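You operate a simulated robot arm through the tools that you are given. There is no shell and no other tool.

You run a simulated robot arm. Do the job below in one go: nothing can be reset, and whatever is moved stays where it is left.

## Task
Set the roller guide to 280 mm and clamp it again.
Fine: isolator off first and on again last; leave the belt guide and the take-up knobs.

It is judged by the outcome, as a careful person would: the job done as asked, and still so three seconds after it is handed in. It fails if anything else is knocked over, pushed out of place, dropped, spilled or broken.

## Robot
A 6-joint arm with a two-finger parallel gripper, fixed in place. Base frame: the origin is at the foot of the arm, x ahead of it, y to its left, z up; the work surface is at about z = 720. Lengths are in mm, angles in degrees, forces in N, time in s.
With the tool pointing down near the work surface it reaches from about 220 to 620 mm from the base axis. Its first joint turns from -66.0 to 66.0 degrees. Payload 2.7 kg.
Tool frame: the origin (TCP) lies between the finger pads and is the grasp point; the fingertips stand 23 mm ahead of it; z points along the fingers, y is the line along which they close. Largest opening 94 mm; finger width 38, thickness 10; the body of the gripper, 54 by 96 mm, starts 39 mm behind the TCP.
Orientation is that of the tool frame in the base frame, as a unit quaternion [x, y, z, w]. With the fingers straight down and closing along the base's y, the tool's x points along the base's -x, its y along +y and its z along -z.

## Interface
- The arm moves only by the tool play_rows. Its argument "plan" is text: rows parted by semicolons, each of 7 numbers parted by spaces: the opening, from 0 (shut) to 1 (fully open), then the shift along the tool's x, y, z in mm, then the turn, a rotation vector about the tool's x, y, z in degrees. In form: grip dx dy dz rx ry rz; .... A call has 1 to 20 rows; each row shifts and turns the commanded pose from where the row before left it, along the tool's axes as they then stand. Each row takes 0.2 s and may step no farther than 50 mm and 8.6 degrees from the row before; otherwise, or with a gripper value out of range, the whole call is refused. Where a pose cannot be reached the arm comes as near as it can. A force on the tool above 40 N (or 10 N above the force at the start of the call, whichever is more), or a blocked arm, ends the call early, and 0.2 s more pass. The fingers move at their own pace (about 45 mm/s each) and stop on an object; they squeeze with about 22 N. The grip force told is the motor's: it shows also when the fingers shut on nothing. Time passes only in rows, and 0.2 s behind the last, so rows that do not move let the fingers close. The reply holds the time, the measured pose of the TCP, the force on the tool along the base axes, the opening and the grip force, in the units named above and with some noise, with the torque about the TCP (base axes, N m) and any sound that the robot's microphone picked up.
- Cameras (640 x 400 px; columns grow to the right, rows downward): "scene" is fixed at [86, -448.3, 1395.2]; the picture's right is [0.62, -0.79, 0.00], its down [-0.51, -0.40, -0.76] and it looks along [0.60, 0.47, -0.65] (base axes); focal length 214 px, centre (320, 200). "wrist" rides on the gripper at [86, 16, -75] in the tool frame; the picture's right is [-0.18, 0.98, 0.00], its down [-0.58, -0.11, -0.81] and it looks along [-0.79, -0.15, 0.59] (tool axes); focal length 243 px, centre (320, 200). There is no depth. A picture from a camera that has moved, and an enlarged one, comes with that camera's place and axes in the base frame and with its lens.
- snapshot(camera): a new picture of that camera. The clock stands still meanwhile.
- zoom(camera, box): a new picture of the part [left, top, right, bottom] of that camera's present view, enlarged. The clock stands still meanwhile.
- finish_job(): hands the job in; it is judged then, once.

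Places have to be worked out from the pictures, the camera data and where the tool is seen. Open the gripper and draw the arm clear of the work before you hand the job in, unless the task says otherwise.

The tools are called after "Request:" by a JSON object that holds its "op" and its "data". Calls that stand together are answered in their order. play_rows: Moves the arm, as the interface text tells. Its arguments: {"type":"object","properties":{"plan":{"type":"string"}},"required":["plan"]} The other tools are called the same way: snapshot (camera) takes a picture; zoom (camera, box) takes an enlarged picture of a part of a camera's view; finish_job () hands the job in.

At the start:

```text
time: 0.0
tool_pos: [415.8, -83.6, 1190.9]
tcp_rot: [0.0, 1.0, 0.0, 0.0]
ft_force: [-0.4, 0.2, 0.3]
ft_torque: [-0.01, 0.04, -0.04]
opening: 94.0
finger_force: 0.1
```

scene: 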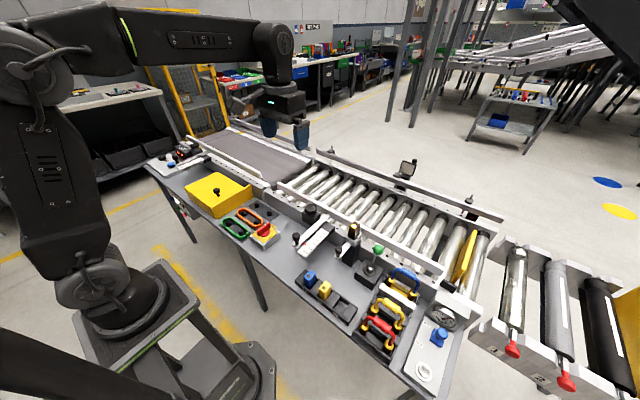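
wrist: 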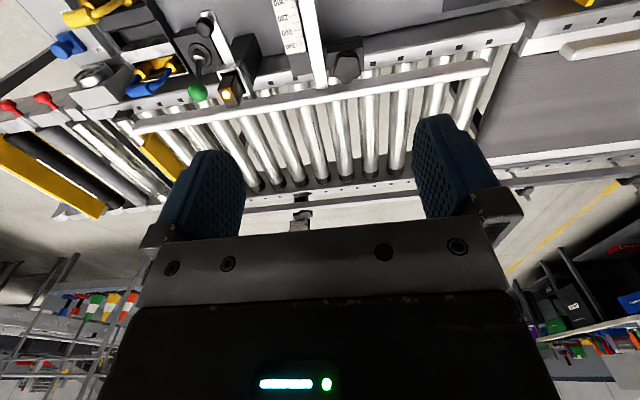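

I start by looking closely at the work area with enlarged pictures of the scene camera.

Request:
{"op": "zoom", "data": {"camera": "scene", "box": [270, 190, 400, 272]}}

Request:
{"op": "zoom", "data": {"camera": "scene", "box": [180, 160, 310, 242]}}

Request:
{"op": "zoom", "data": {"camera": "scene", "box": [290, 230, 490, 400]}}

Request:
{"op": "zoom", "data": {"camera": "wrist", "box": [180, 0, 400, 137]}}

```text
4.88 times, centred on (335, 231) of scene
camera zoom: at [86.0, -448.3, 1395.2], right [0.62, -0.79, 0.0], down [-0.51, -0.4, -0.76], along [0.6, 0.47, -0.65], focal length 1046 px, centre (247, 49)
```

zoom: 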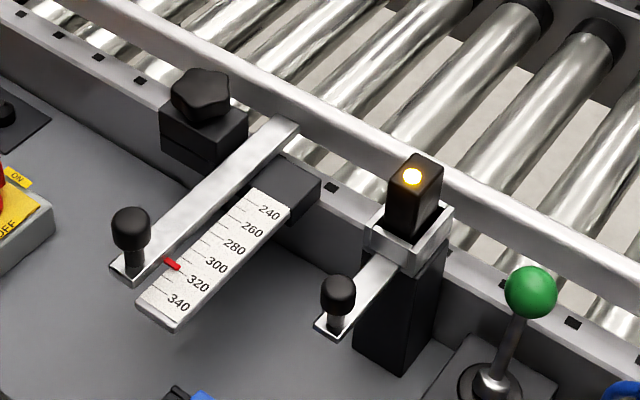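

```text
4.88 times, centred on (245, 201) of scene
camera zoom: at [86.0, -448.3, 1395.2], right [0.62, -0.79, 0.0], down [-0.51, -0.4, -0.76], along [0.6, 0.47, -0.65], focal length 1046 px, centre (686, 195)
```

zoom: 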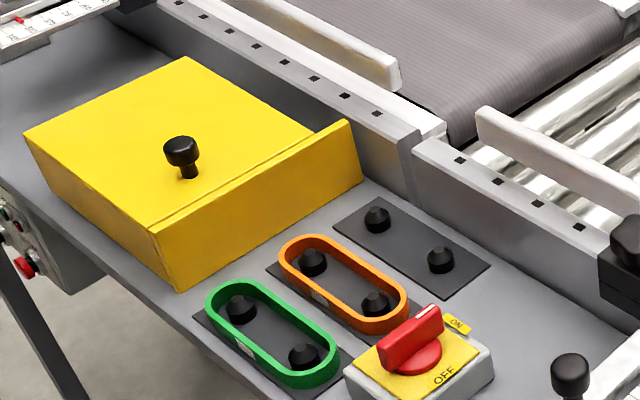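

```text
2.35 times, centred on (390, 315) of scene
camera zoom: at [86.0, -448.3, 1395.2], right [0.62, -0.79, 0.0], down [-0.51, -0.4, -0.76], along [0.6, 0.47, -0.65], focal length 505 px, centre (155, -71)
```

zoom: 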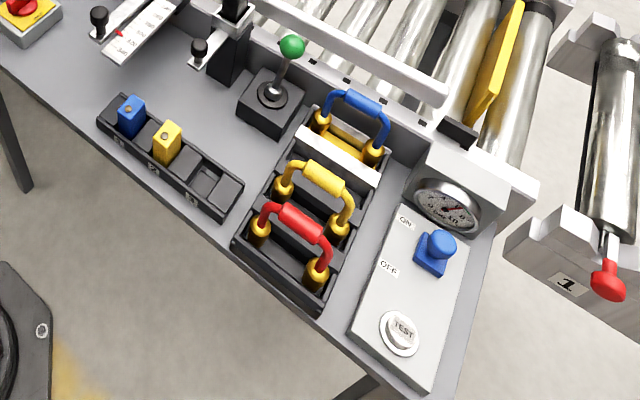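

```text
2.91 times, centred on (290, 68) of wrist
camera zoom: at [329.1, -68.2, 1266.6], right [0.18, 0.98, 0.0], down [0.58, -0.11, 0.81], along [0.79, -0.15, -0.59], focal length 706 px, centre (407, 582)
```

zoom: 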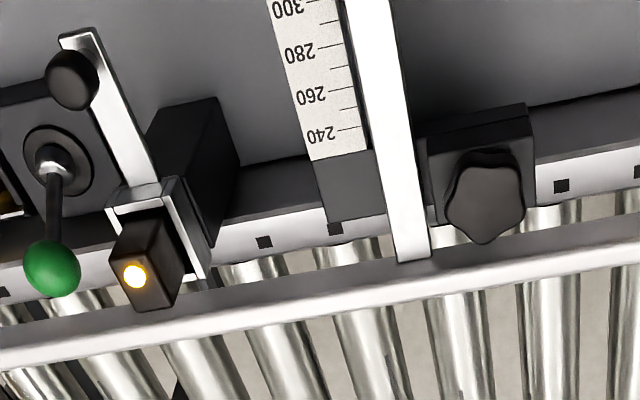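

The roller guide's bar, scale, red pointer and star knob are at picture (320,225), the red isolator at (265,230). I zoom in further on the details and on what stands near the guide's ends.

Request:
{"op": "zoom", "data": {"camera": "scene", "box": [290, 220, 340, 252]}}

Request:
{"op": "zoom", "data": {"camera": "scene", "box": [295, 195, 345, 227]}}

Request:
{"op": "zoom", "data": {"camera": "scene", "box": [245, 215, 295, 247]}}

Request:
{"op": "zoom", "data": {"camera": "scene", "box": [400, 200, 520, 300]}}

Request:
{"op": "zoom", "data": {"camera": "scene", "box": [340, 235, 400, 285]}}

Request:
{"op": "zoom", "data": {"camera": "scene", "box": [140, 120, 260, 200]}}

```text
12.50 times, centred on (315, 236) of scene
camera zoom: at [86.0, -448.3, 1395.2], right [0.62, -0.79, 0.0], down [-0.51, -0.4, -0.76], along [0.6, 0.47, -0.65], focal length 2681 px, centre (382, -250)
```

zoom: 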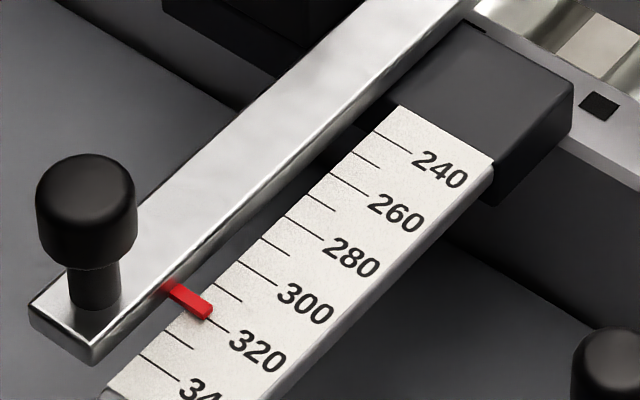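

```text
12.50 times, centred on (320, 211) of scene
camera zoom: at [86.0, -448.3, 1395.2], right [0.62, -0.79, 0.0], down [-0.51, -0.4, -0.76], along [0.6, 0.47, -0.65], focal length 2681 px, centre (320, 62)
```

zoom: 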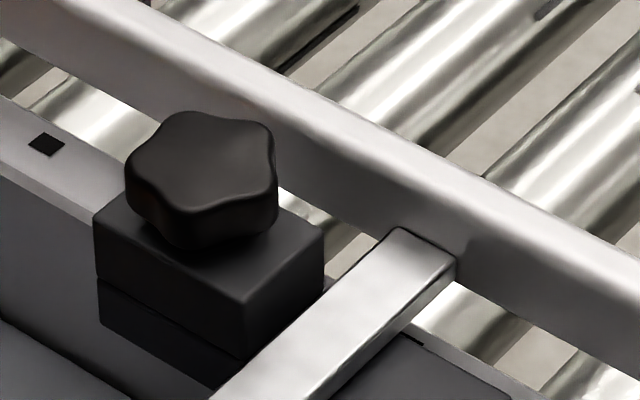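

```text
12.50 times, centred on (270, 231) of scene
camera zoom: at [86.0, -448.3, 1395.2], right [0.62, -0.79, 0.0], down [-0.51, -0.4, -0.76], along [0.6, 0.47, -0.65], focal length 2681 px, centre (945, -188)
```

zoom: 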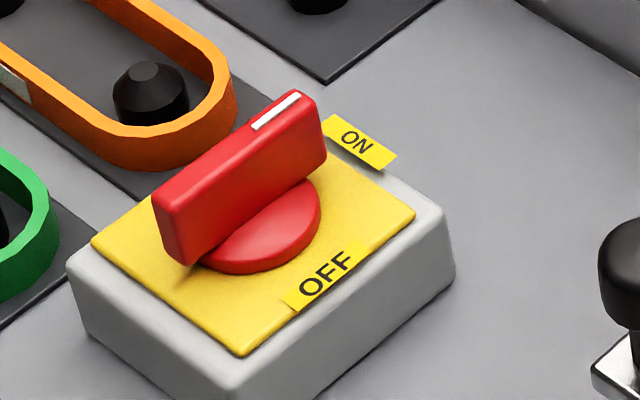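

```text
4.00 times, centred on (460, 250) of scene
camera zoom: at [86.0, -448.3, 1395.2], right [0.62, -0.79, 0.0], down [-0.51, -0.4, -0.76], along [0.6, 0.47, -0.65], focal length 858 px, centre (-240, 0)
```

zoom: 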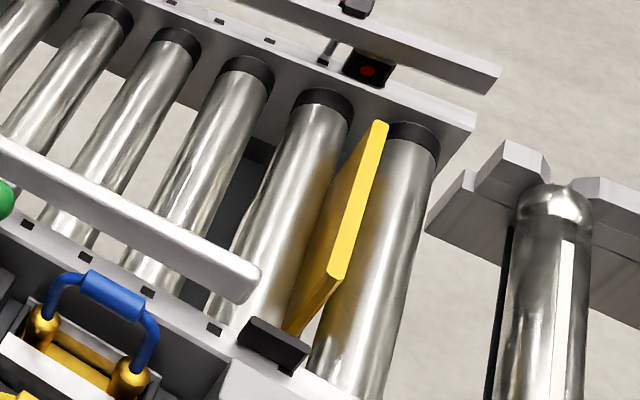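

```text
8.00 times, centred on (370, 260) of scene
camera zoom: at [86.0, -448.3, 1395.2], right [0.62, -0.79, 0.0], down [-0.51, -0.4, -0.76], along [0.6, 0.47, -0.65], focal length 1716 px, centre (-80, -280)
```

zoom: 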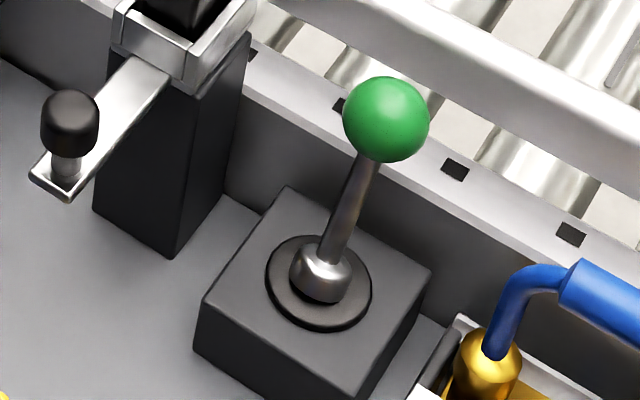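

```text
5.00 times, centred on (200, 160) of scene
camera zoom: at [86.0, -448.3, 1395.2], right [0.62, -0.79, 0.0], down [-0.51, -0.4, -0.76], along [0.6, 0.47, -0.65], focal length 1072 px, centre (920, 400)
```

zoom: 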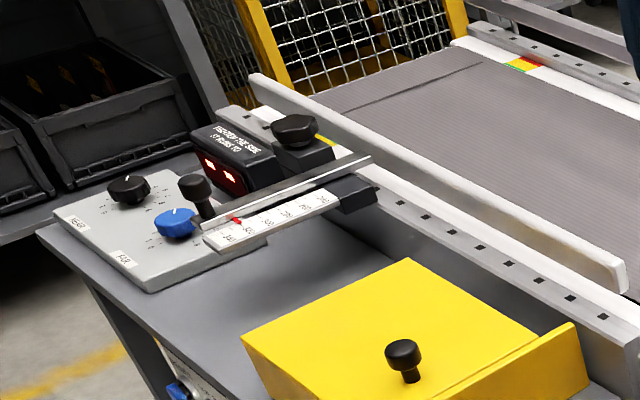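

The isolator's red handle points to ON (+x), OFF lies towards -y, so off is a quarter turn clockwise from above. The roller guide pointer reads about 317. I move the tool above the isolator (about x 391, y 67) and stay well above it to look again.

Request:
{"op": "zoom", "data": {"camera": "scene", "box": [150, 135, 220, 180]}}

Request:
{"op": "play_rows", "data": {"plan": "0.5 3.1 18.8 32 0 0 0; 0.5 3.1 18.8 32 0 0 0; 0.5 3.1 18.8 32 0 0 0; 0.5 3.1 18.8 32 0 0 0; 0.5 3.1 18.8 32 0 0 0; 0.5 3.1 18.8 32 0 0 0; 0.5 3.1 18.8 32 0 0 0; 0.5 3.1 18.8 32 0 0 0; 0.5 0 0 0 0 0 0"}}

```text
8.89 times, centred on (185, 158) of scene
camera zoom: at [86.0, -448.3, 1395.2], right [0.62, -0.79, 0.0], down [-0.51, -0.4, -0.76], along [0.6, 0.47, -0.65], focal length 1906 px, centre (1520, 578)
```

zoom: 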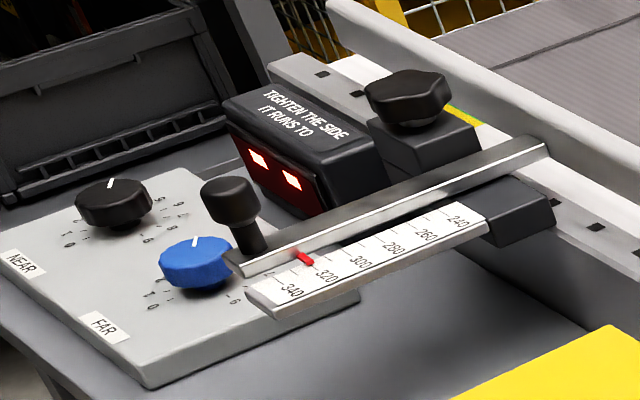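

```text
time: 2.0
tool_pos: [389.6, 66.3, 935.7]
tcp_rot: [0.0, 1.0, 0.0, 0.001]
ft_force: [-0.3, -1.0, -0.2]
ft_torque: [0.04, -0.01, 0.04]
opening: 47.0
finger_force: 0.2
```

The arm is above the isolator at z 936. I take wrist and scene pictures to fix its place.

Request:
{"op": "snapshot", "data": {"camera": "wrist"}}

Request:
{"op": "snapshot", "data": {"camera": "scene"}}

```text
taken
camera wrist: at [303.4, 82.7, 1011.4], right [0.18, 0.98, 0.0], down [0.58, -0.11, 0.81], along [0.79, -0.15, -0.59], focal length 243 px, centre (320, 200)
```

wrist: 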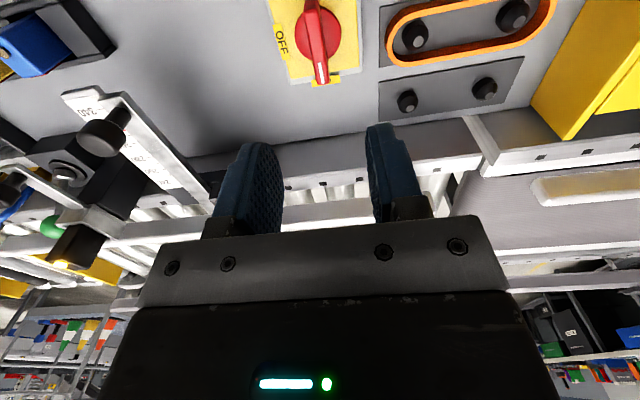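

```text
taken
```

scene: 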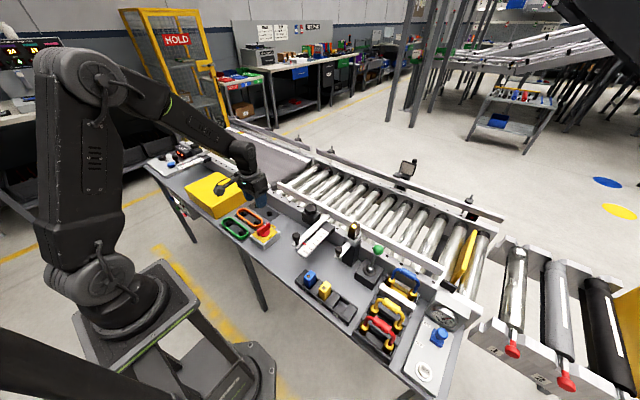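

The isolator's axis works out at about (389, 64), handle along x. I descend to z about 850 to judge the handle's height better.

Request:
{"op": "play_rows", "data": {"plan": "0.5 0 -1 30 0 0 0; 0.5 0 -1 30 0 0 0; 0.5 0.6 0 25 0 0 0; 0.5 0 0 0 0 0 0"}}

Request:
{"op": "snapshot", "data": {"camera": "wrist"}}

Request:
{"op": "zoom", "data": {"camera": "scene", "box": [230, 180, 310, 250]}}

```text
time: 3.0
tool_pos: [389.5, 64.7, 849.0]
tcp_rot: [-0.001, 1.0, 0.0, 0.001]
ft_force: [0.0, -0.3, 0.3]
ft_torque: [-0.03, -0.01, 0.01]
opening: 46.9
finger_force: 0.0
```

```text
taken
camera wrist: at [303.0, 79.8, 925.5], right [0.18, 0.98, 0.0], down [0.58, -0.11, 0.81], along [0.79, -0.15, -0.59], focal length 243 px, centre (320, 200)
```

wrist: 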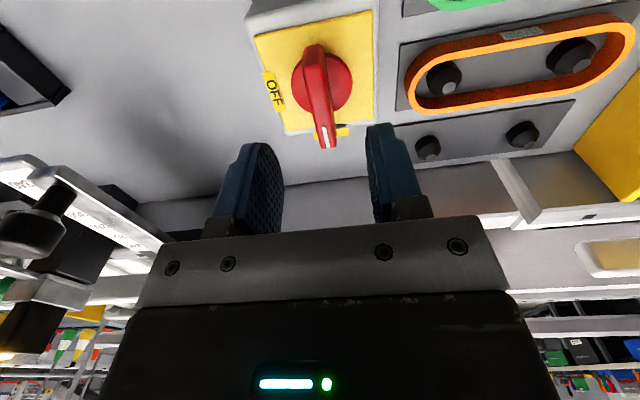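

```text
5.71 times, centred on (270, 215) of scene
camera zoom: at [86.0, -448.3, 1395.2], right [0.62, -0.79, 0.0], down [-0.51, -0.4, -0.76], along [0.6, 0.47, -0.65], focal length 1226 px, centre (606, 114)
```

zoom: 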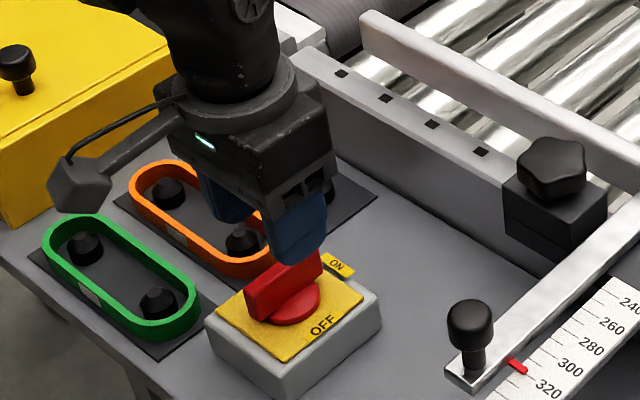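

Disc top is near z 760, handle top near z 790, handle about 12 mm thick and 67 mm long, centred at (388, 64.5). I lower to TCP z about 788 with the fingers straddling the handle.

Request:
{"op": "play_rows", "data": {"plan": "0.5 1.0 0 15 0 0 0; 0.5 0 0 15 0 0 0; 0.5 0 0 15 0 0 0; 0.5 0 0 10 0 0 0; 0.5 0 0 6 0 0 0; 0.5 0 0 0 0 0 0"}}

Request:
{"op": "snapshot", "data": {"camera": "wrist"}}

Request:
{"op": "zoom", "data": {"camera": "scene", "box": [240, 200, 300, 250]}}

```text
time: 4.4
tool_pos: [387.7, 64.4, 788.9]
tcp_rot: [-0.001, 1.0, 0.0, 0.001]
ft_force: [0.1, 1.3, 0.0]
ft_torque: [-0.03, -0.01, 0.01]
opening: 46.9
finger_force: 0.0
```

```text
taken
camera wrist: at [302.2, 79.9, 864.9], right [0.18, 0.98, 0.0], down [0.58, -0.11, 0.81], along [0.79, -0.15, -0.59], focal length 243 px, centre (320, 200)
```

wrist: 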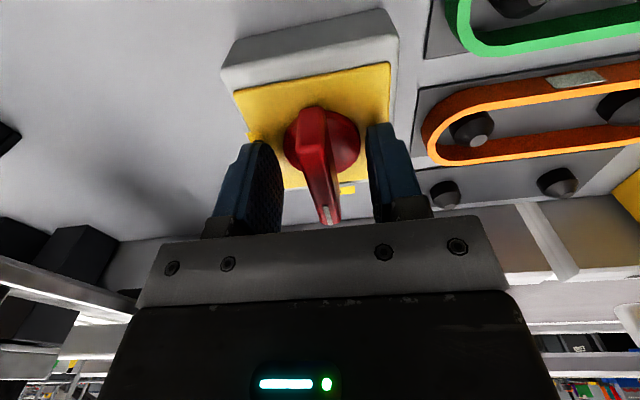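

```text
8.00 times, centred on (270, 225) of scene
camera zoom: at [86.0, -448.3, 1395.2], right [0.62, -0.79, 0.0], down [-0.51, -0.4, -0.76], along [0.6, 0.47, -0.65], focal length 1716 px, centre (720, 0)
```

zoom: 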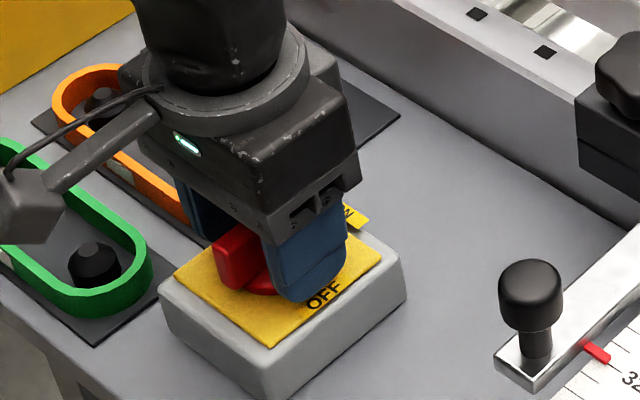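

The handle sits between the fingers. I close on it without moving.

Request:
{"op": "play_rows", "data": {"plan": "0 0 0 0 0 0 0; 0 0 0 0 0 0 0; 0 0 0 0 0 0 0; 0 0 0 0 0 0 0"}}

Request:
{"op": "snapshot", "data": {"camera": "wrist"}}

```text
time: 5.4
tool_pos: [388.2, 65.9, 789.3]
tcp_rot: [0.0, 1.0, 0.0, 0.001]
ft_force: [-1.3, 15.5, -3.0]
ft_torque: [0.12, 0.09, 0.02]
opening: 12.0
finger_force: 44.9
```

```text
taken
camera wrist: at [302.2, 80.6, 865.0], right [0.18, 0.98, 0.0], down [0.58, -0.11, 0.81], along [0.79, -0.15, -0.59], focal length 243 px, centre (320, 200)
```

wrist: 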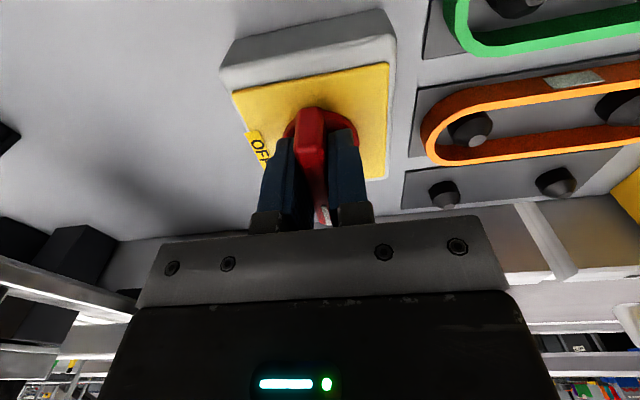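

The fingers hold the 12 mm handle; a 15 N sideways force says the handle's axis is about 1.5 mm farther in y. I shift by that and start turning clockwise (tool +z).

Request:
{"op": "play_rows", "data": {"plan": "0 0 1.5 0 0 0 0; 0 0 0 0 0 0 8; 0 0 0 0 0 0 8; 0 0 0 0 0 0 0"}}

```text
time: 6.4
tool_pos: [389.4, 65.2, 788.3]
tcp_rot: [0.137, 0.991, 0.0, 0.001]
ft_force: [3.8, -8.5, 5.7]
ft_torque: [-0.08, 0.22, 2.33]
opening: 21.2
finger_force: 45.1
```

The opening grew to 21 mm and the torque is 2.3 N m, so the handle is stiff and the fingers twist on it. I look at how far it has turned.

Request:
{"op": "snapshot", "data": {"camera": "wrist"}}

Request:
{"op": "zoom", "data": {"camera": "scene", "box": [240, 200, 300, 250]}}

```text
taken
camera wrist: at [310.4, 103.6, 864.7], right [0.44, 0.9, 0.0], down [0.53, -0.26, 0.81], along [0.72, -0.36, -0.59], focal length 243 px, centre (320, 200)
```

wrist: 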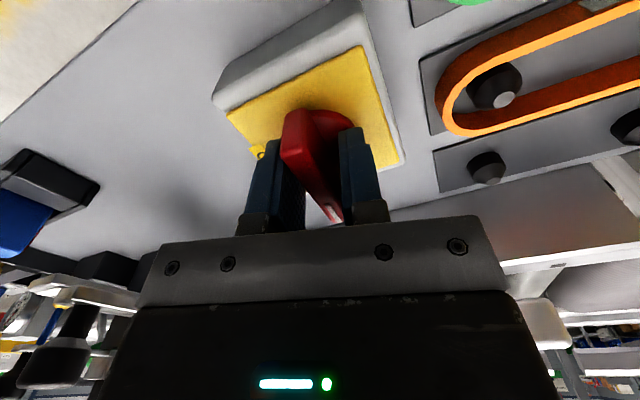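

```text
8.00 times, centred on (270, 225) of scene
camera zoom: at [86.0, -448.5, 1395.2], right [0.62, -0.79, 0.0], down [-0.51, -0.4, -0.76], along [0.6, 0.47, -0.65], focal length 1716 px, centre (720, 0)
```

zoom: 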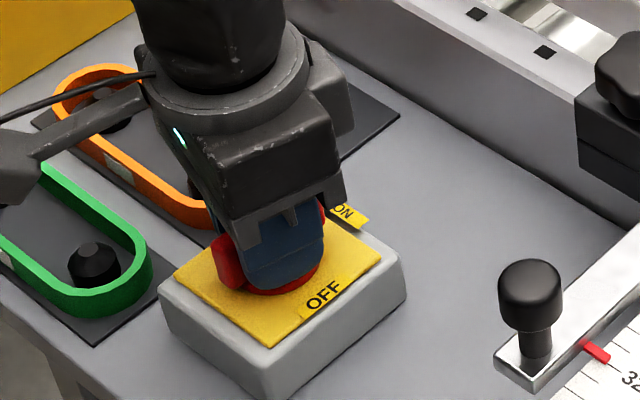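

The handle has not moved yet; the fingers only twisted about 15° on it. Further twist lets the pad corners bear nearer the handle's ends with more leverage, so I continue turning in small steps, watching the readings.

Request:
{"op": "play_rows", "data": {"plan": "0 0 0 0 0 0 6; 0 0 0 0 0 0 6; 0 0 0 0 0 0 0"}}

```text
time: 7.2
tool_pos: [387.7, 65.4, 788.8]
tcp_rot: [0.24, 0.971, -0.002, -0.002]
ft_force: [-0.3, -21.3, 15.2]
ft_torque: [-0.06, -0.3, 1.77]
opening: 32.1
finger_force: 43.2
```

The opening is 32 mm at 28° of twist, so the handle seems still unmoved, with 1.8 N m on it. I look before going on.

Request:
{"op": "snapshot", "data": {"camera": "wrist"}}

Request:
{"op": "zoom", "data": {"camera": "scene", "box": [240, 200, 300, 250]}}

```text
taken
camera wrist: at [319.0, 119.3, 864.9], right [0.62, 0.79, 0.0], down [0.47, -0.37, 0.81], along [0.63, -0.5, -0.59], focal length 243 px, centre (320, 200)
```

wrist: 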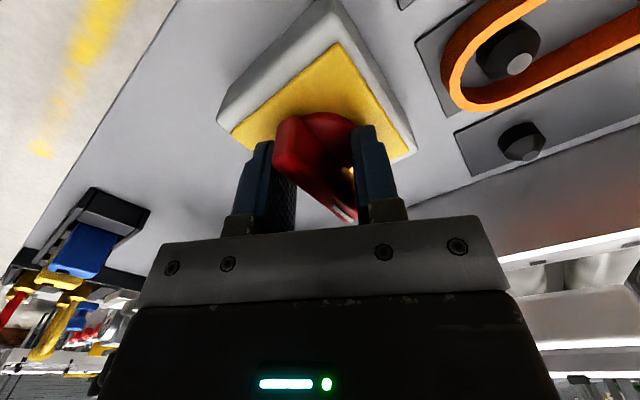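

```text
8.00 times, centred on (270, 225) of scene
camera zoom: at [85.8, -448.8, 1395.1], right [0.62, -0.79, 0.0], down [-0.51, -0.4, -0.76], along [0.6, 0.47, -0.65], focal length 1716 px, centre (720, 0)
```

zoom: 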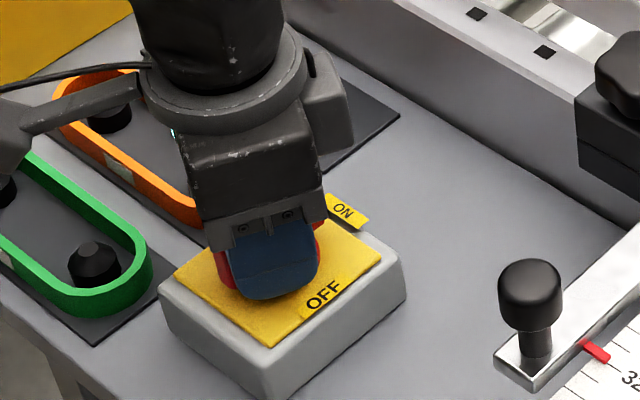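

The handle itself still points along x. I zoom into the wrist view to see where the fingers bear and whether anything else holds the handle.

Request:
{"op": "zoom", "data": {"camera": "wrist", "box": [210, 90, 430, 230]}}

```text
2.86 times, centred on (320, 160) of wrist
camera zoom: at [319.0, 119.3, 864.9], right [0.62, 0.79, 0.0], down [0.47, -0.37, 0.81], along [0.63, -0.5, -0.59], focal length 693 px, centre (320, 314)
```

zoom: 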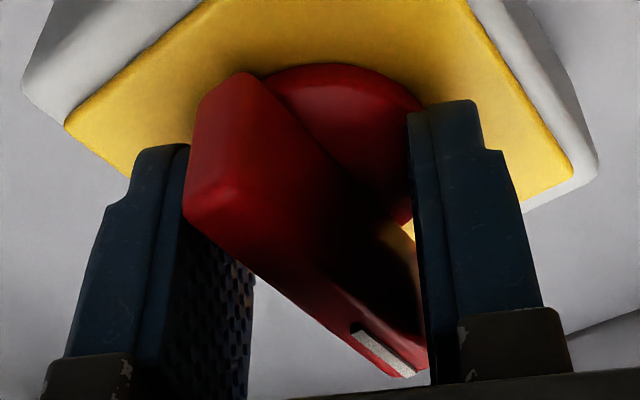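

The near finger bears on one end of the handle and the far finger on the other, and nothing else is in the way. I relieve the side load by 1 mm and go on turning, where the leverage grows.

Request:
{"op": "play_rows", "data": {"plan": "0 -0.5 -0.9 0 0 0 0; 0 0 0 0 0 0 6; 0 0 0 0 0 0 6; 0 0 0 0 0 0 0"}}

```text
time: 8.2
tool_pos: [387.7, 65.1, 788.5]
tcp_rot: [0.341, 0.94, 0.0, -0.002]
ft_force: [-20.8, 14.1, 8.3]
ft_torque: [1.29, -0.37, 1.69]
opening: 43.1
finger_force: 45.2
```

Torque is still only 1.7 N m at 40° of twist. I check in the picture whether the handle has begun to turn.

Request:
{"op": "zoom", "data": {"camera": "wrist", "box": [210, 90, 430, 230]}}

Request:
{"op": "zoom", "data": {"camera": "scene", "box": [245, 215, 295, 247]}}

```text
2.86 times, centred on (320, 160) of wrist
camera zoom: at [331.7, 133.4, 864.7], right [0.77, 0.64, 0.0], down [0.38, -0.46, 0.81], along [0.51, -0.62, -0.59], focal length 693 px, centre (320, 314)
```

zoom: 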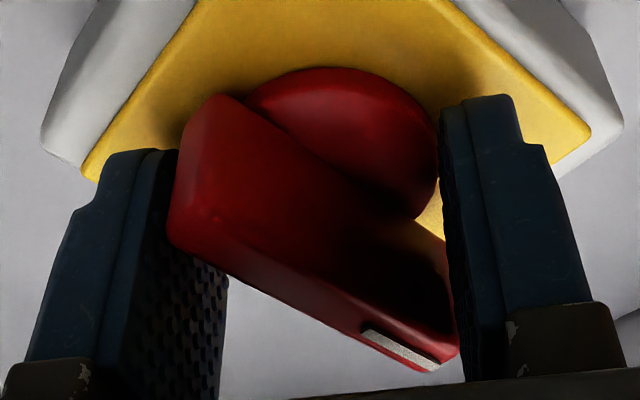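

```text
12.50 times, centred on (270, 231) of scene
camera zoom: at [85.5, -448.1, 1395.3], right [0.62, -0.79, 0.0], down [-0.51, -0.4, -0.76], along [0.6, 0.47, -0.65], focal length 2681 px, centre (945, -188)
```

zoom: 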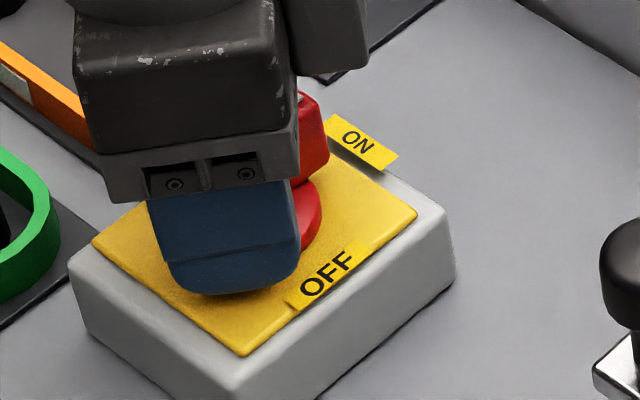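

The handle has not moved at all against about 2 N m. I turn back to the flush grip and gently try the other sense to tell a hard stop from stiffness.

Request:
{"op": "play_rows", "data": {"plan": "0 0 0 0 0 0 -8; 0 0 0 0 0 0 -8; 0 0 0 0 0 0 -8; 0 0 0 0 0 0 -8; 0 0 0 0 0 0 -8; 0 0 0 0 0 0 0; 0 0 0 0 0 0 0"}}

```text
time: 9.8
tool_pos: [388.0, 65.5, 787.2]
tcp_rot: [0.0, 1.0, 0.0, 0.001]
ft_force: [1.9, -1.0, 5.6]
ft_torque: [0.01, 0.0, 0.03]
opening: 11.8
finger_force: 44.9
```

Centred and unloaded now. I try a small counter-clockwise turn of 8°.

Request:
{"op": "play_rows", "data": {"plan": "0 0 0 0 0 0 -4; 0 0 0 0 0 0 -4; 0 0 0 0 0 0 0; 0 0 0 0 0 0 0"}}

```text
time: 10.8
tool_pos: [388.4, 64.6, 787.9]
tcp_rot: [-0.07, 0.998, 0.0, 0.001]
ft_force: [-1.2, 0.1, 10.6]
ft_torque: [0.19, -1.43, -0.02]
opening: 11.9
finger_force: 44.9
```

The opening stayed at 11.9 mm with no torque: the handle turned along counter-clockwise. I look to confirm.

Request:
{"op": "snapshot", "data": {"camera": "wrist"}}

Request:
{"op": "zoom", "data": {"camera": "scene", "box": [240, 200, 300, 250]}}

```text
taken
camera wrist: at [301.5, 68.3, 864.9], right [0.04, 1.0, 0.0], down [0.59, -0.03, 0.81], along [0.81, -0.04, -0.59], focal length 243 px, centre (320, 200)
```

wrist: 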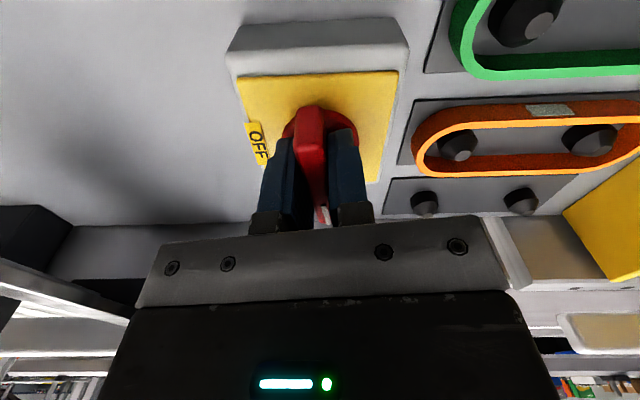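

```text
8.00 times, centred on (270, 225) of scene
camera zoom: at [85.8, -448.4, 1395.2], right [0.62, -0.79, 0.0], down [-0.51, -0.4, -0.76], along [0.6, 0.47, -0.65], focal length 1716 px, centre (720, 0)
```

zoom: 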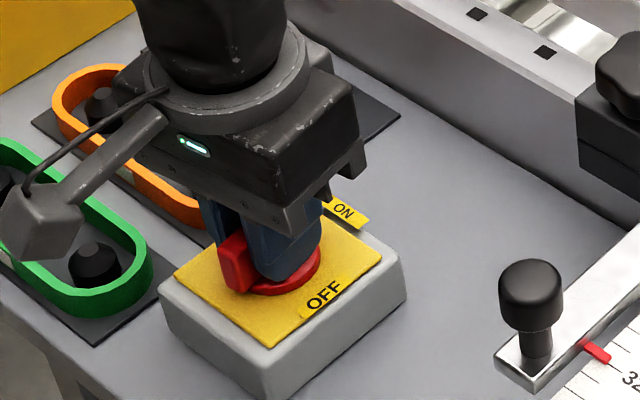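

The handle turned 8° counter-clockwise freely, so clockwise was against a stop. I go on a little in this sense and watch the torque.

Request:
{"op": "play_rows", "data": {"plan": "0 0 0 0 0 0 -6; 0 0 0 0 0 0 -6; 0 0 0 0 0 0 0; 0 0 0 0 0 0 0"}}

```text
time: 11.8
tool_pos: [390.5, 64.3, 788.6]
tcp_rot: [-0.174, 0.985, 0.001, 0.002]
ft_force: [3.9, -1.5, -0.7]
ft_torque: [0.51, -1.43, 0.01]
opening: 11.8
finger_force: 45.6
```

No torque again at 20°. I check the picture for whether handle or the whole box turned.

Request:
{"op": "zoom", "data": {"camera": "scene", "box": [240, 200, 300, 250]}}

Request:
{"op": "zoom", "data": {"camera": "wrist", "box": [200, 0, 440, 240]}}

```text
8.00 times, centred on (270, 225) of scene
camera zoom: at [86.1, -448.4, 1395.2], right [0.62, -0.79, 0.0], down [-0.51, -0.4, -0.76], along [0.6, 0.47, -0.65], focal length 1716 px, centre (720, 0)
```

zoom: 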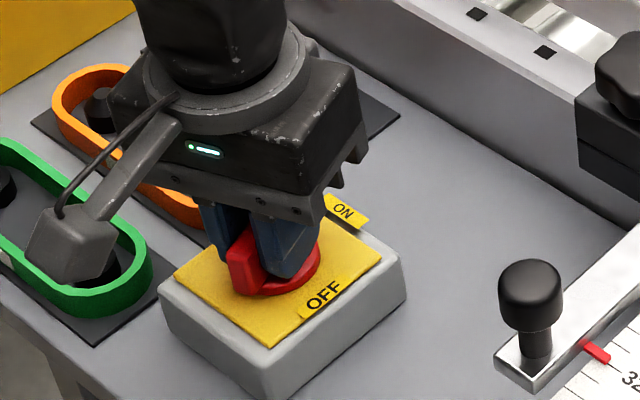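

```text
1.67 times, centred on (320, 120) of wrist
camera zoom: at [302.7, 49.8, 864.9], right [-0.16, 0.99, 0.0], down [0.58, 0.1, 0.81], along [0.8, 0.13, -0.59], focal length 404 px, centre (320, 333)
```

zoom: 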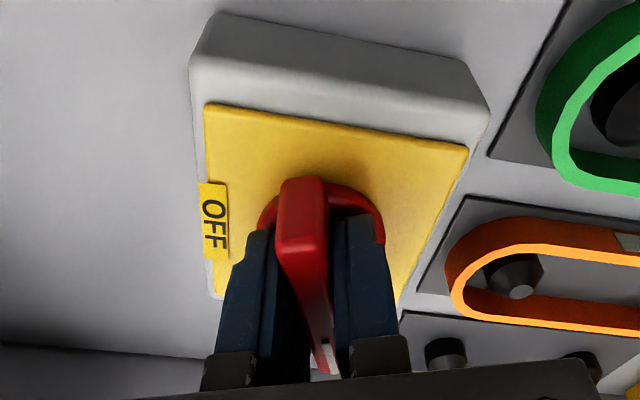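

Only the handle turns; the box stays put. I continue counter-clockwise in steps, listening for a click and watching the torque.

Request:
{"op": "play_rows", "data": {"plan": "0 0 0 0 0 0 -8; 0 0 0 0 0 0 -8; 0 0 0 0 0 0 -8; 0 0 0 0 0 0 0; 0 0 0 0 0 0 0"}}

```text
time: 13.0
tool_pos: [389.9, 64.1, 788.8]
tcp_rot: [-0.374, 0.927, -0.001, 0.0]
ft_force: [4.0, -12.3, 12.2]
ft_torque: [0.3, -0.45, 0.01]
opening: 12.0
finger_force: 45.0
```

Still free at 44°. I continue.

Request:
{"op": "play_rows", "data": {"plan": "0 0 0 0 0 0 -8; 0 0 0 0 0 0 -8; 0 0 0 0 0 0 -8; 0 0 0 0 0 0 0; 0 0 0 0 0 0 0"}}

Request:
{"op": "snapshot", "data": {"camera": "wrist"}}

Request:
{"op": "zoom", "data": {"camera": "scene", "box": [240, 200, 300, 250]}}

```text
time: 14.2
tool_pos: [388.6, 63.1, 790.3]
tcp_rot: [-0.559, 0.829, 0.0, 0.0]
ft_force: [2.6, -22.0, 29.0]
ft_torque: [-0.21, 0.19, 0.04]
opening: 12.2
finger_force: 44.6
```

```text
taken
camera wrist: at [342.5, -10.2, 864.7], right [-0.84, 0.54, 0.0], down [0.32, 0.5, 0.81], along [0.43, 0.68, -0.59], focal length 243 px, centre (320, 200)
```

wrist: 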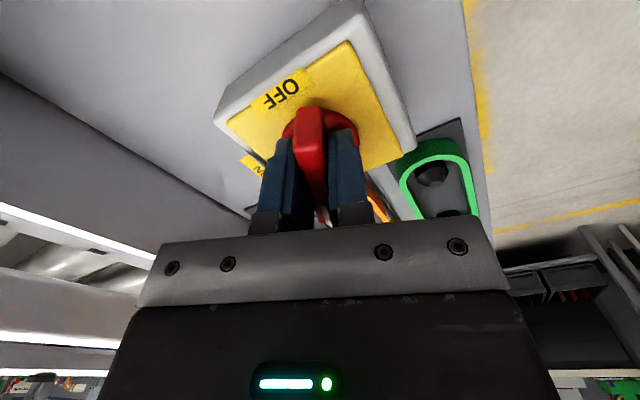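

```text
8.00 times, centred on (270, 225) of scene
camera zoom: at [85.7, -448.9, 1395.1], right [0.62, -0.79, 0.0], down [-0.51, -0.4, -0.76], along [0.6, 0.47, -0.64], focal length 1716 px, centre (720, 0)
```

zoom: 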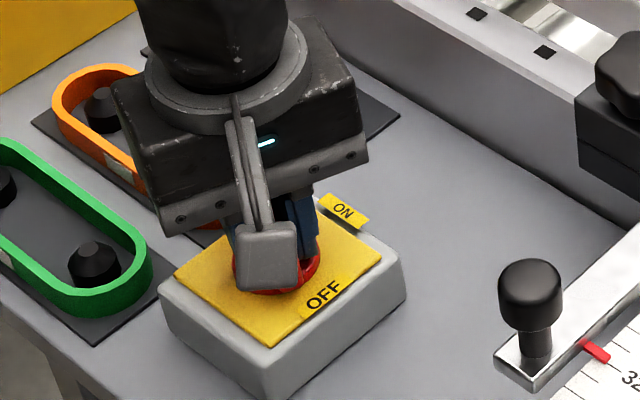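

The handle now stands at about 68° counter-clockwise, near end heading to OFF. Side and lift forces have grown to 20–30 N, so I relieve them by a small shift before going on.

Request:
{"op": "play_rows", "data": {"plan": "0 1.4 -0.6 -1.5 0 0 0; 0 0 0 0 0 0 0; 0 0 0 0 0 0 0"}}

```text
time: 15.0
tool_pos: [390.0, 64.6, 789.5]
tcp_rot: [-0.559, 0.829, 0.0, 0.0]
ft_force: [8.1, 5.0, -9.0]
ft_torque: [0.08, -0.04, 0.01]
opening: 12.1
finger_force: 44.9
```

Relieved. I go on to 84°.

Request:
{"op": "play_rows", "data": {"plan": "0 0 0 0 0 0 -8; 0 0 0 0 0 0 -8; 0 0 0 0 0 0 0; 0 0 0 0 0 0 0"}}

```text
time: 16.0
tool_pos: [390.6, 65.2, 788.8]
tcp_rot: [-0.67, 0.742, 0.0, 0.0]
ft_force: [15.5, 6.2, -28.0]
ft_torque: [0.79, -0.05, 0.01]
opening: 12.0
finger_force: 44.9
```

Still free at 84°. I relieve the small forces and turn the last step to 92°.

Request:
{"op": "play_rows", "data": {"plan": "0 -0.1 -1.2 1 0 0 0; 0 0 0 0 0 0 -6; 0 0 0 0 0 0 0; 0 0 0 0 0 0 0"}}

Request:
{"op": "snapshot", "data": {"camera": "wrist"}}

Request:
{"op": "zoom", "data": {"camera": "scene", "box": [240, 200, 300, 250]}}

```text
time: 17.0
tool_pos: [390.5, 64.2, 788.5]
tcp_rot: [0.708, -0.707, 0.0, 0.0]
ft_force: [2.1, 8.8, -9.3]
ft_torque: [0.75, -0.05, -0.03]
opening: 11.9
finger_force: 45.7
```

```text
taken
camera wrist: at [374.1, -22.6, 864.9], right [-0.98, 0.18, 0.0], down [0.11, 0.58, 0.81], along [0.15, 0.79, -0.59], focal length 243 px, centre (320, 200)
```

wrist: 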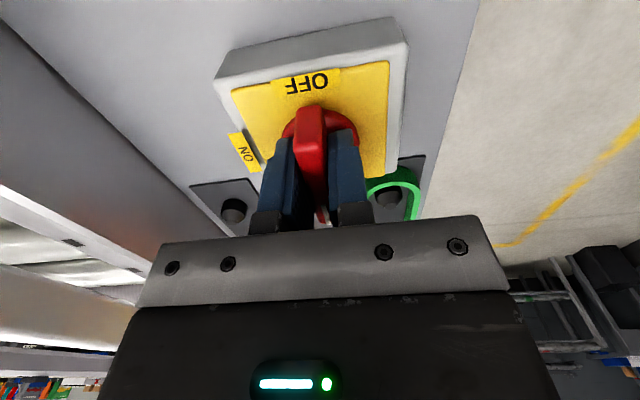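

```text
8.00 times, centred on (270, 225) of scene
camera zoom: at [86.2, -448.1, 1395.3], right [0.62, -0.79, 0.0], down [-0.51, -0.4, -0.76], along [0.6, 0.47, -0.65], focal length 1716 px, centre (720, 0)
```

zoom: 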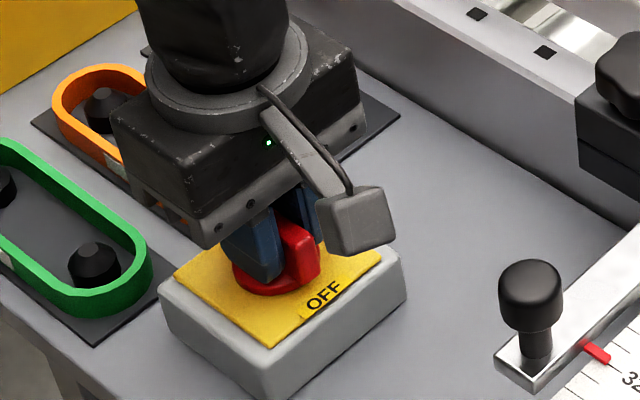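

The handle now lies across, its near end at OFF. I feel for whether there is a stop here by turning 6° further.

Request:
{"op": "play_rows", "data": {"plan": "0 0 0 0 0 0 -6; 0 0 0 0 0 0 0; 0 0 0 0 0 0 0"}}

```text
time: 17.8
tool_pos: [391.1, 64.5, 790.2]
tcp_rot: [0.742, -0.67, 0.0, 0.001]
ft_force: [0.1, 0.9, 3.5]
ft_torque: [1.15, -0.02, -1.91]
opening: 14.7
finger_force: 45.0
```

A stop: 1.9 N m and the fingers begin to twist, so the handle is at its other end position, off. I turn back the 6°, open and lift straight up.

Request:
{"op": "play_rows", "data": {"plan": "0 0 0 0 0 0 6; 0 0 0 0 0 0 0; 0.5 0 0 0 0 0 0; 0.5 0 0 0 0 0 0; 0.5 0 0 0 0 0 0; 0.5 0 0 -25 0 0 0; 0.5 0 0 -35 0 0 0; 0.5 0 0 -40 0 0 0; 0.5 0 0 -30 0 0 0; 0.5 0 0 0 0 0 0"}}

Request:
{"op": "zoom", "data": {"camera": "scene", "box": [230, 190, 310, 250]}}

Request:
{"op": "snapshot", "data": {"camera": "wrist"}}

Request:
{"op": "zoom", "data": {"camera": "scene", "box": [300, 190, 400, 260]}}

```text
time: 20.0
tool_pos: [389.8, 64.9, 920.6]
tcp_rot: [0.707, -0.707, 0.001, 0.0]
ft_force: [0.0, 0.1, 1.2]
ft_torque: [0.01, 0.02, 0.01]
opening: 46.8
finger_force: 0.0
```

```text
6.67 times, centred on (270, 220) of scene
camera zoom: at [86.0, -448.3, 1395.2], right [0.62, -0.79, 0.0], down [-0.51, -0.4, -0.76], along [0.6, 0.47, -0.65], focal length 1430 px, centre (653, 67)
```

zoom: 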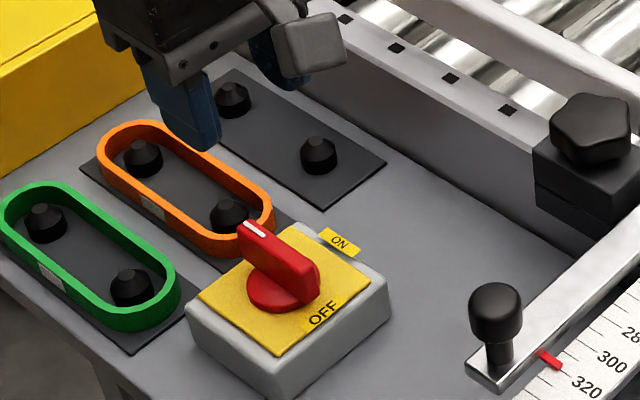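

```text
taken
camera wrist: at [374.3, -22.7, 995.7], right [-0.98, 0.18, 0.0], down [0.11, 0.58, 0.81], along [0.15, 0.79, -0.59], focal length 243 px, centre (320, 200)
```

wrist: 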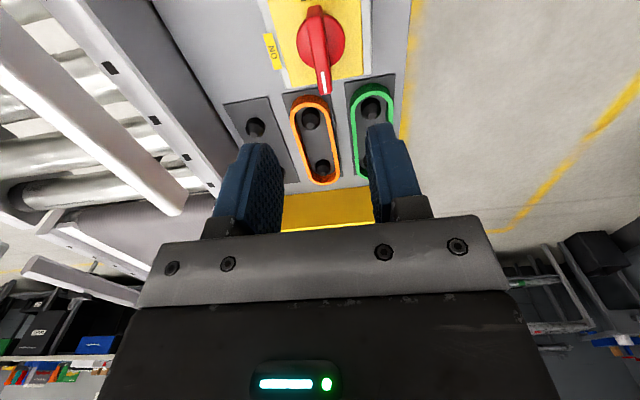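

```text
5.71 times, centred on (350, 225) of scene
camera zoom: at [86.0, -448.3, 1395.2], right [0.62, -0.79, 0.0], down [-0.51, -0.4, -0.76], along [0.6, 0.47, -0.65], focal length 1226 px, centre (149, 57)
```

zoom: 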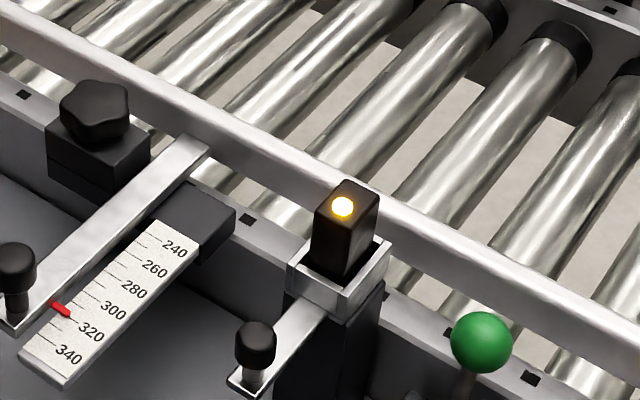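

The isolator handle lies across its plate, at the OFF stop. The star knob triangulates to about (525, -61, top z 857), the guide's push handle to about (395, -107, top z 864). I rise, turn the tool back square and move to look at the guide clamp.

Request:
{"op": "play_rows", "data": {"plan": "0.8 0 0 -7.2 0 0 8.2; 0.8 0 0 -7.2 0 0 8.2; 0.8 0 0 -7.2 0 0 8.2; 0.8 0 0 -7.2 0 0 8.2; 0.8 0 0 -7.2 0 0 8.2; 0.8 0 0 -7.2 0 0 8.2; 0.8 0 0 -7.2 0 0 8.2; 0.8 0 0 -7.2 0 0 8.2; 0.8 0 0 -7.2 0 0 8.2; 0.8 0 0 -7.2 0 0 8.2; 0.8 0 0 -7.2 0 0 8; 0.8 -7.5 -36 0 0 0 0; 0.8 -7.5 -36 0 0 0 0; 0.8 -7.5 -36 0 0 0 0; 0.8 -7.5 -36 0 0 0 0; 0.8 0 0 0 0 0 0"}}

Request:
{"op": "snapshot", "data": {"camera": "wrist"}}

Request:
{"op": "zoom", "data": {"camera": "wrist", "box": [200, 0, 440, 200]}}

```text
time: 23.4
tool_pos: [420.0, -82.9, 999.3]
tcp_rot: [-0.001, 1.0, 0.0, 0.0]
ft_force: [-0.6, 0.2, -0.6]
ft_torque: [0.01, 0.01, 0.05]
opening: 75.0
finger_force: 0.1
```

```text
taken
camera wrist: at [333.1, -67.3, 1074.8], right [0.18, 0.98, 0.0], down [0.58, -0.11, 0.81], along [0.79, -0.15, -0.59], focal length 243 px, centre (320, 200)
```

wrist: 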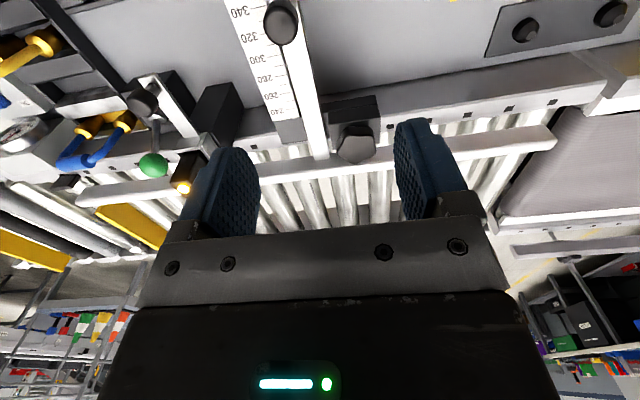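

```text
2.00 times, centred on (320, 100) of wrist
camera zoom: at [333.1, -67.3, 1074.8], right [0.18, 0.98, 0.0], down [0.58, -0.11, 0.81], along [0.79, -0.15, -0.59], focal length 485 px, centre (320, 400)
```

zoom: 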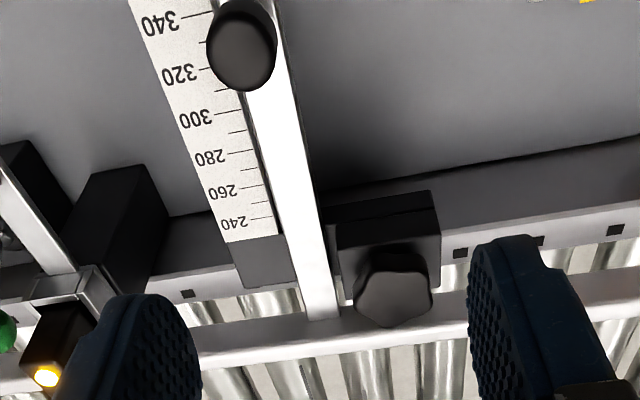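

The knob, bar and scale are in view; the knob centre comes out near (525, -61, 859). I move closer above the knob to get its shape and clearances.

Request:
{"op": "play_rows", "data": {"plan": "0.8 -27 7.3 23 0 0 0; 0.8 -27 7.3 23 0 0 0; 0.8 -26 7.3 23 0 0 0; 0.8 0 0 0 0 0 0"}}

Request:
{"op": "snapshot", "data": {"camera": "wrist"}}

Request:
{"op": "zoom", "data": {"camera": "wrist", "box": [230, 30, 430, 200]}}

Request:
{"op": "zoom", "data": {"camera": "scene", "box": [280, 180, 360, 240]}}

```text
time: 24.4
tool_pos: [499.6, -58.0, 928.8]
tcp_rot: [0.0, 1.0, 0.0, 0.001]
ft_force: [0.1, 0.3, 0.4]
ft_torque: [0.02, 0.02, -0.07]
opening: 74.9
finger_force: 0.0
```

```text
taken
camera wrist: at [413.5, -42.4, 1005.0], right [0.18, 0.98, 0.0], down [0.58, -0.11, 0.81], along [0.79, -0.15, -0.59], focal length 243 px, centre (320, 200)
```

wrist: 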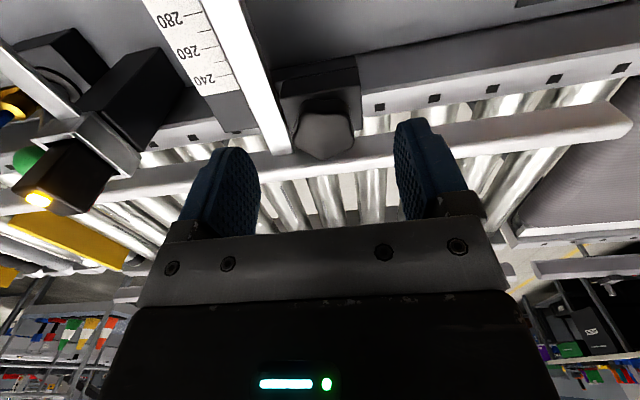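

```text
2.35 times, centred on (330, 115) of wrist
camera zoom: at [413.5, -42.4, 1005.0], right [0.18, 0.98, 0.0], down [0.58, -0.11, 0.81], along [0.79, -0.15, -0.59], focal length 571 px, centre (296, 400)
```

zoom: 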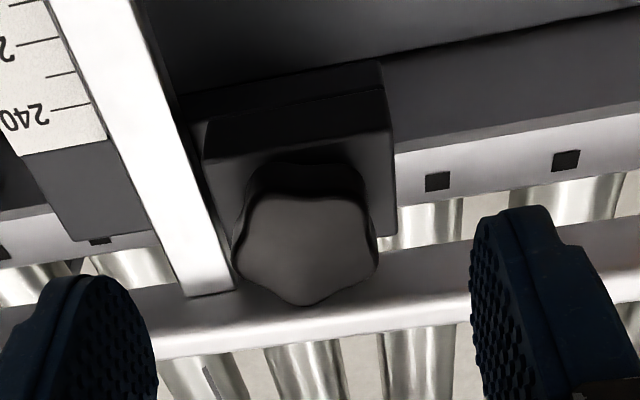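

```text
6.67 times, centred on (320, 210) of scene
camera zoom: at [86.1, -448.3, 1395.2], right [0.62, -0.79, 0.0], down [-0.51, -0.4, -0.76], along [0.6, 0.47, -0.65], focal length 1430 px, centre (320, 133)
```

zoom: 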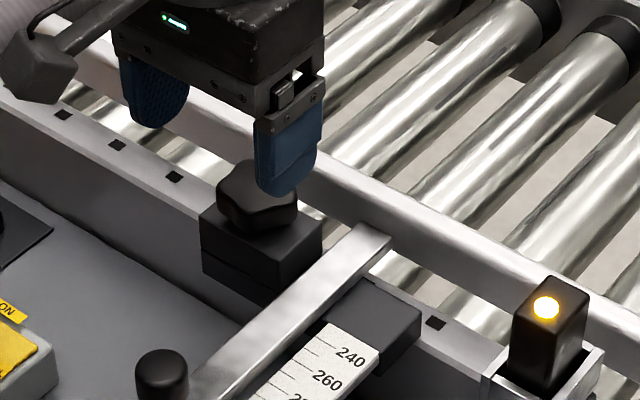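

The knob is about 46 mm across at (528, -61), top z 860, and the bar's top is much lower at about 814. To judge the gap between the knob and the guide rail I turn the tool so that the wrist camera looks along -y at the knob from the side.

Request:
{"op": "play_rows", "data": {"plan": "1 0 0 -20 0 0 0; 1 0 0 0 0 0 8.2; 1 0 0 0 0 0 8.2; 1 0 0 0 0 0 8.2; 1 0 0 0 0 0 8.2; 1 0 0 0 0 0 8.2; 1 0 0 0 0 0 8.2; 1 0 0 0 0 0 8.2; 1 0 0 0 0 0 8.2; 1 0 0 0 0 0 8.2; 1 0 0 0 0 0 8.2; 1 0 0 0 0 0 8; 1 29 10 14 0 0 0; 1 29 10 14 0 0 0; 1 0 0 0 0 0 0"}}

Request:
{"op": "snapshot", "data": {"camera": "wrist"}}

Request:
{"op": "zoom", "data": {"camera": "wrist", "box": [220, 60, 460, 230]}}

```text
time: 27.6
tool_pos: [519.5, -1.3, 921.1]
tcp_rot: [0.708, 0.706, 0.0, 0.0]
ft_force: [-1.0, 0.9, 0.0]
ft_torque: [-0.03, -0.01, -0.01]
opening: 94.1
finger_force: 0.1
```

```text
taken
camera wrist: at [536.6, 85.9, 997.3], right [0.98, -0.18, 0.0], down [-0.11, -0.58, 0.81], along [-0.15, -0.79, -0.59], focal length 243 px, centre (320, 200)
```

wrist: 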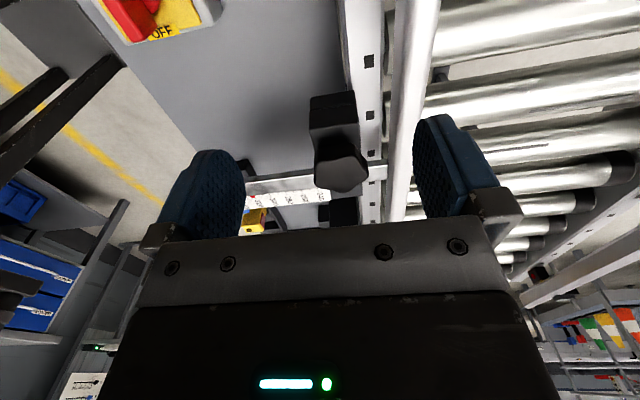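

```text
2.35 times, centred on (340, 145) of wrist
camera zoom: at [536.6, 85.9, 997.3], right [0.98, -0.18, 0.0], down [-0.11, -0.58, 0.81], along [-0.15, -0.79, -0.59], focal length 571 px, centre (273, 329)
```

zoom: 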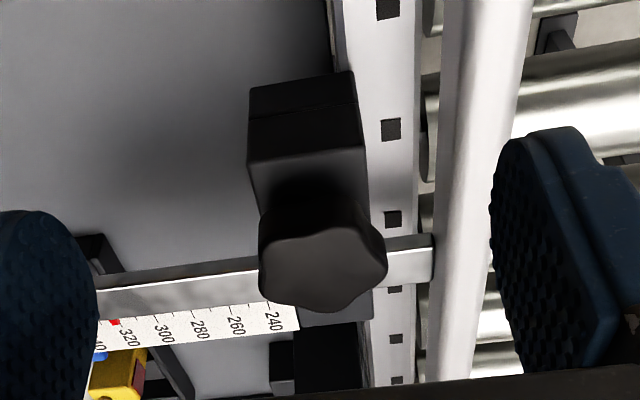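

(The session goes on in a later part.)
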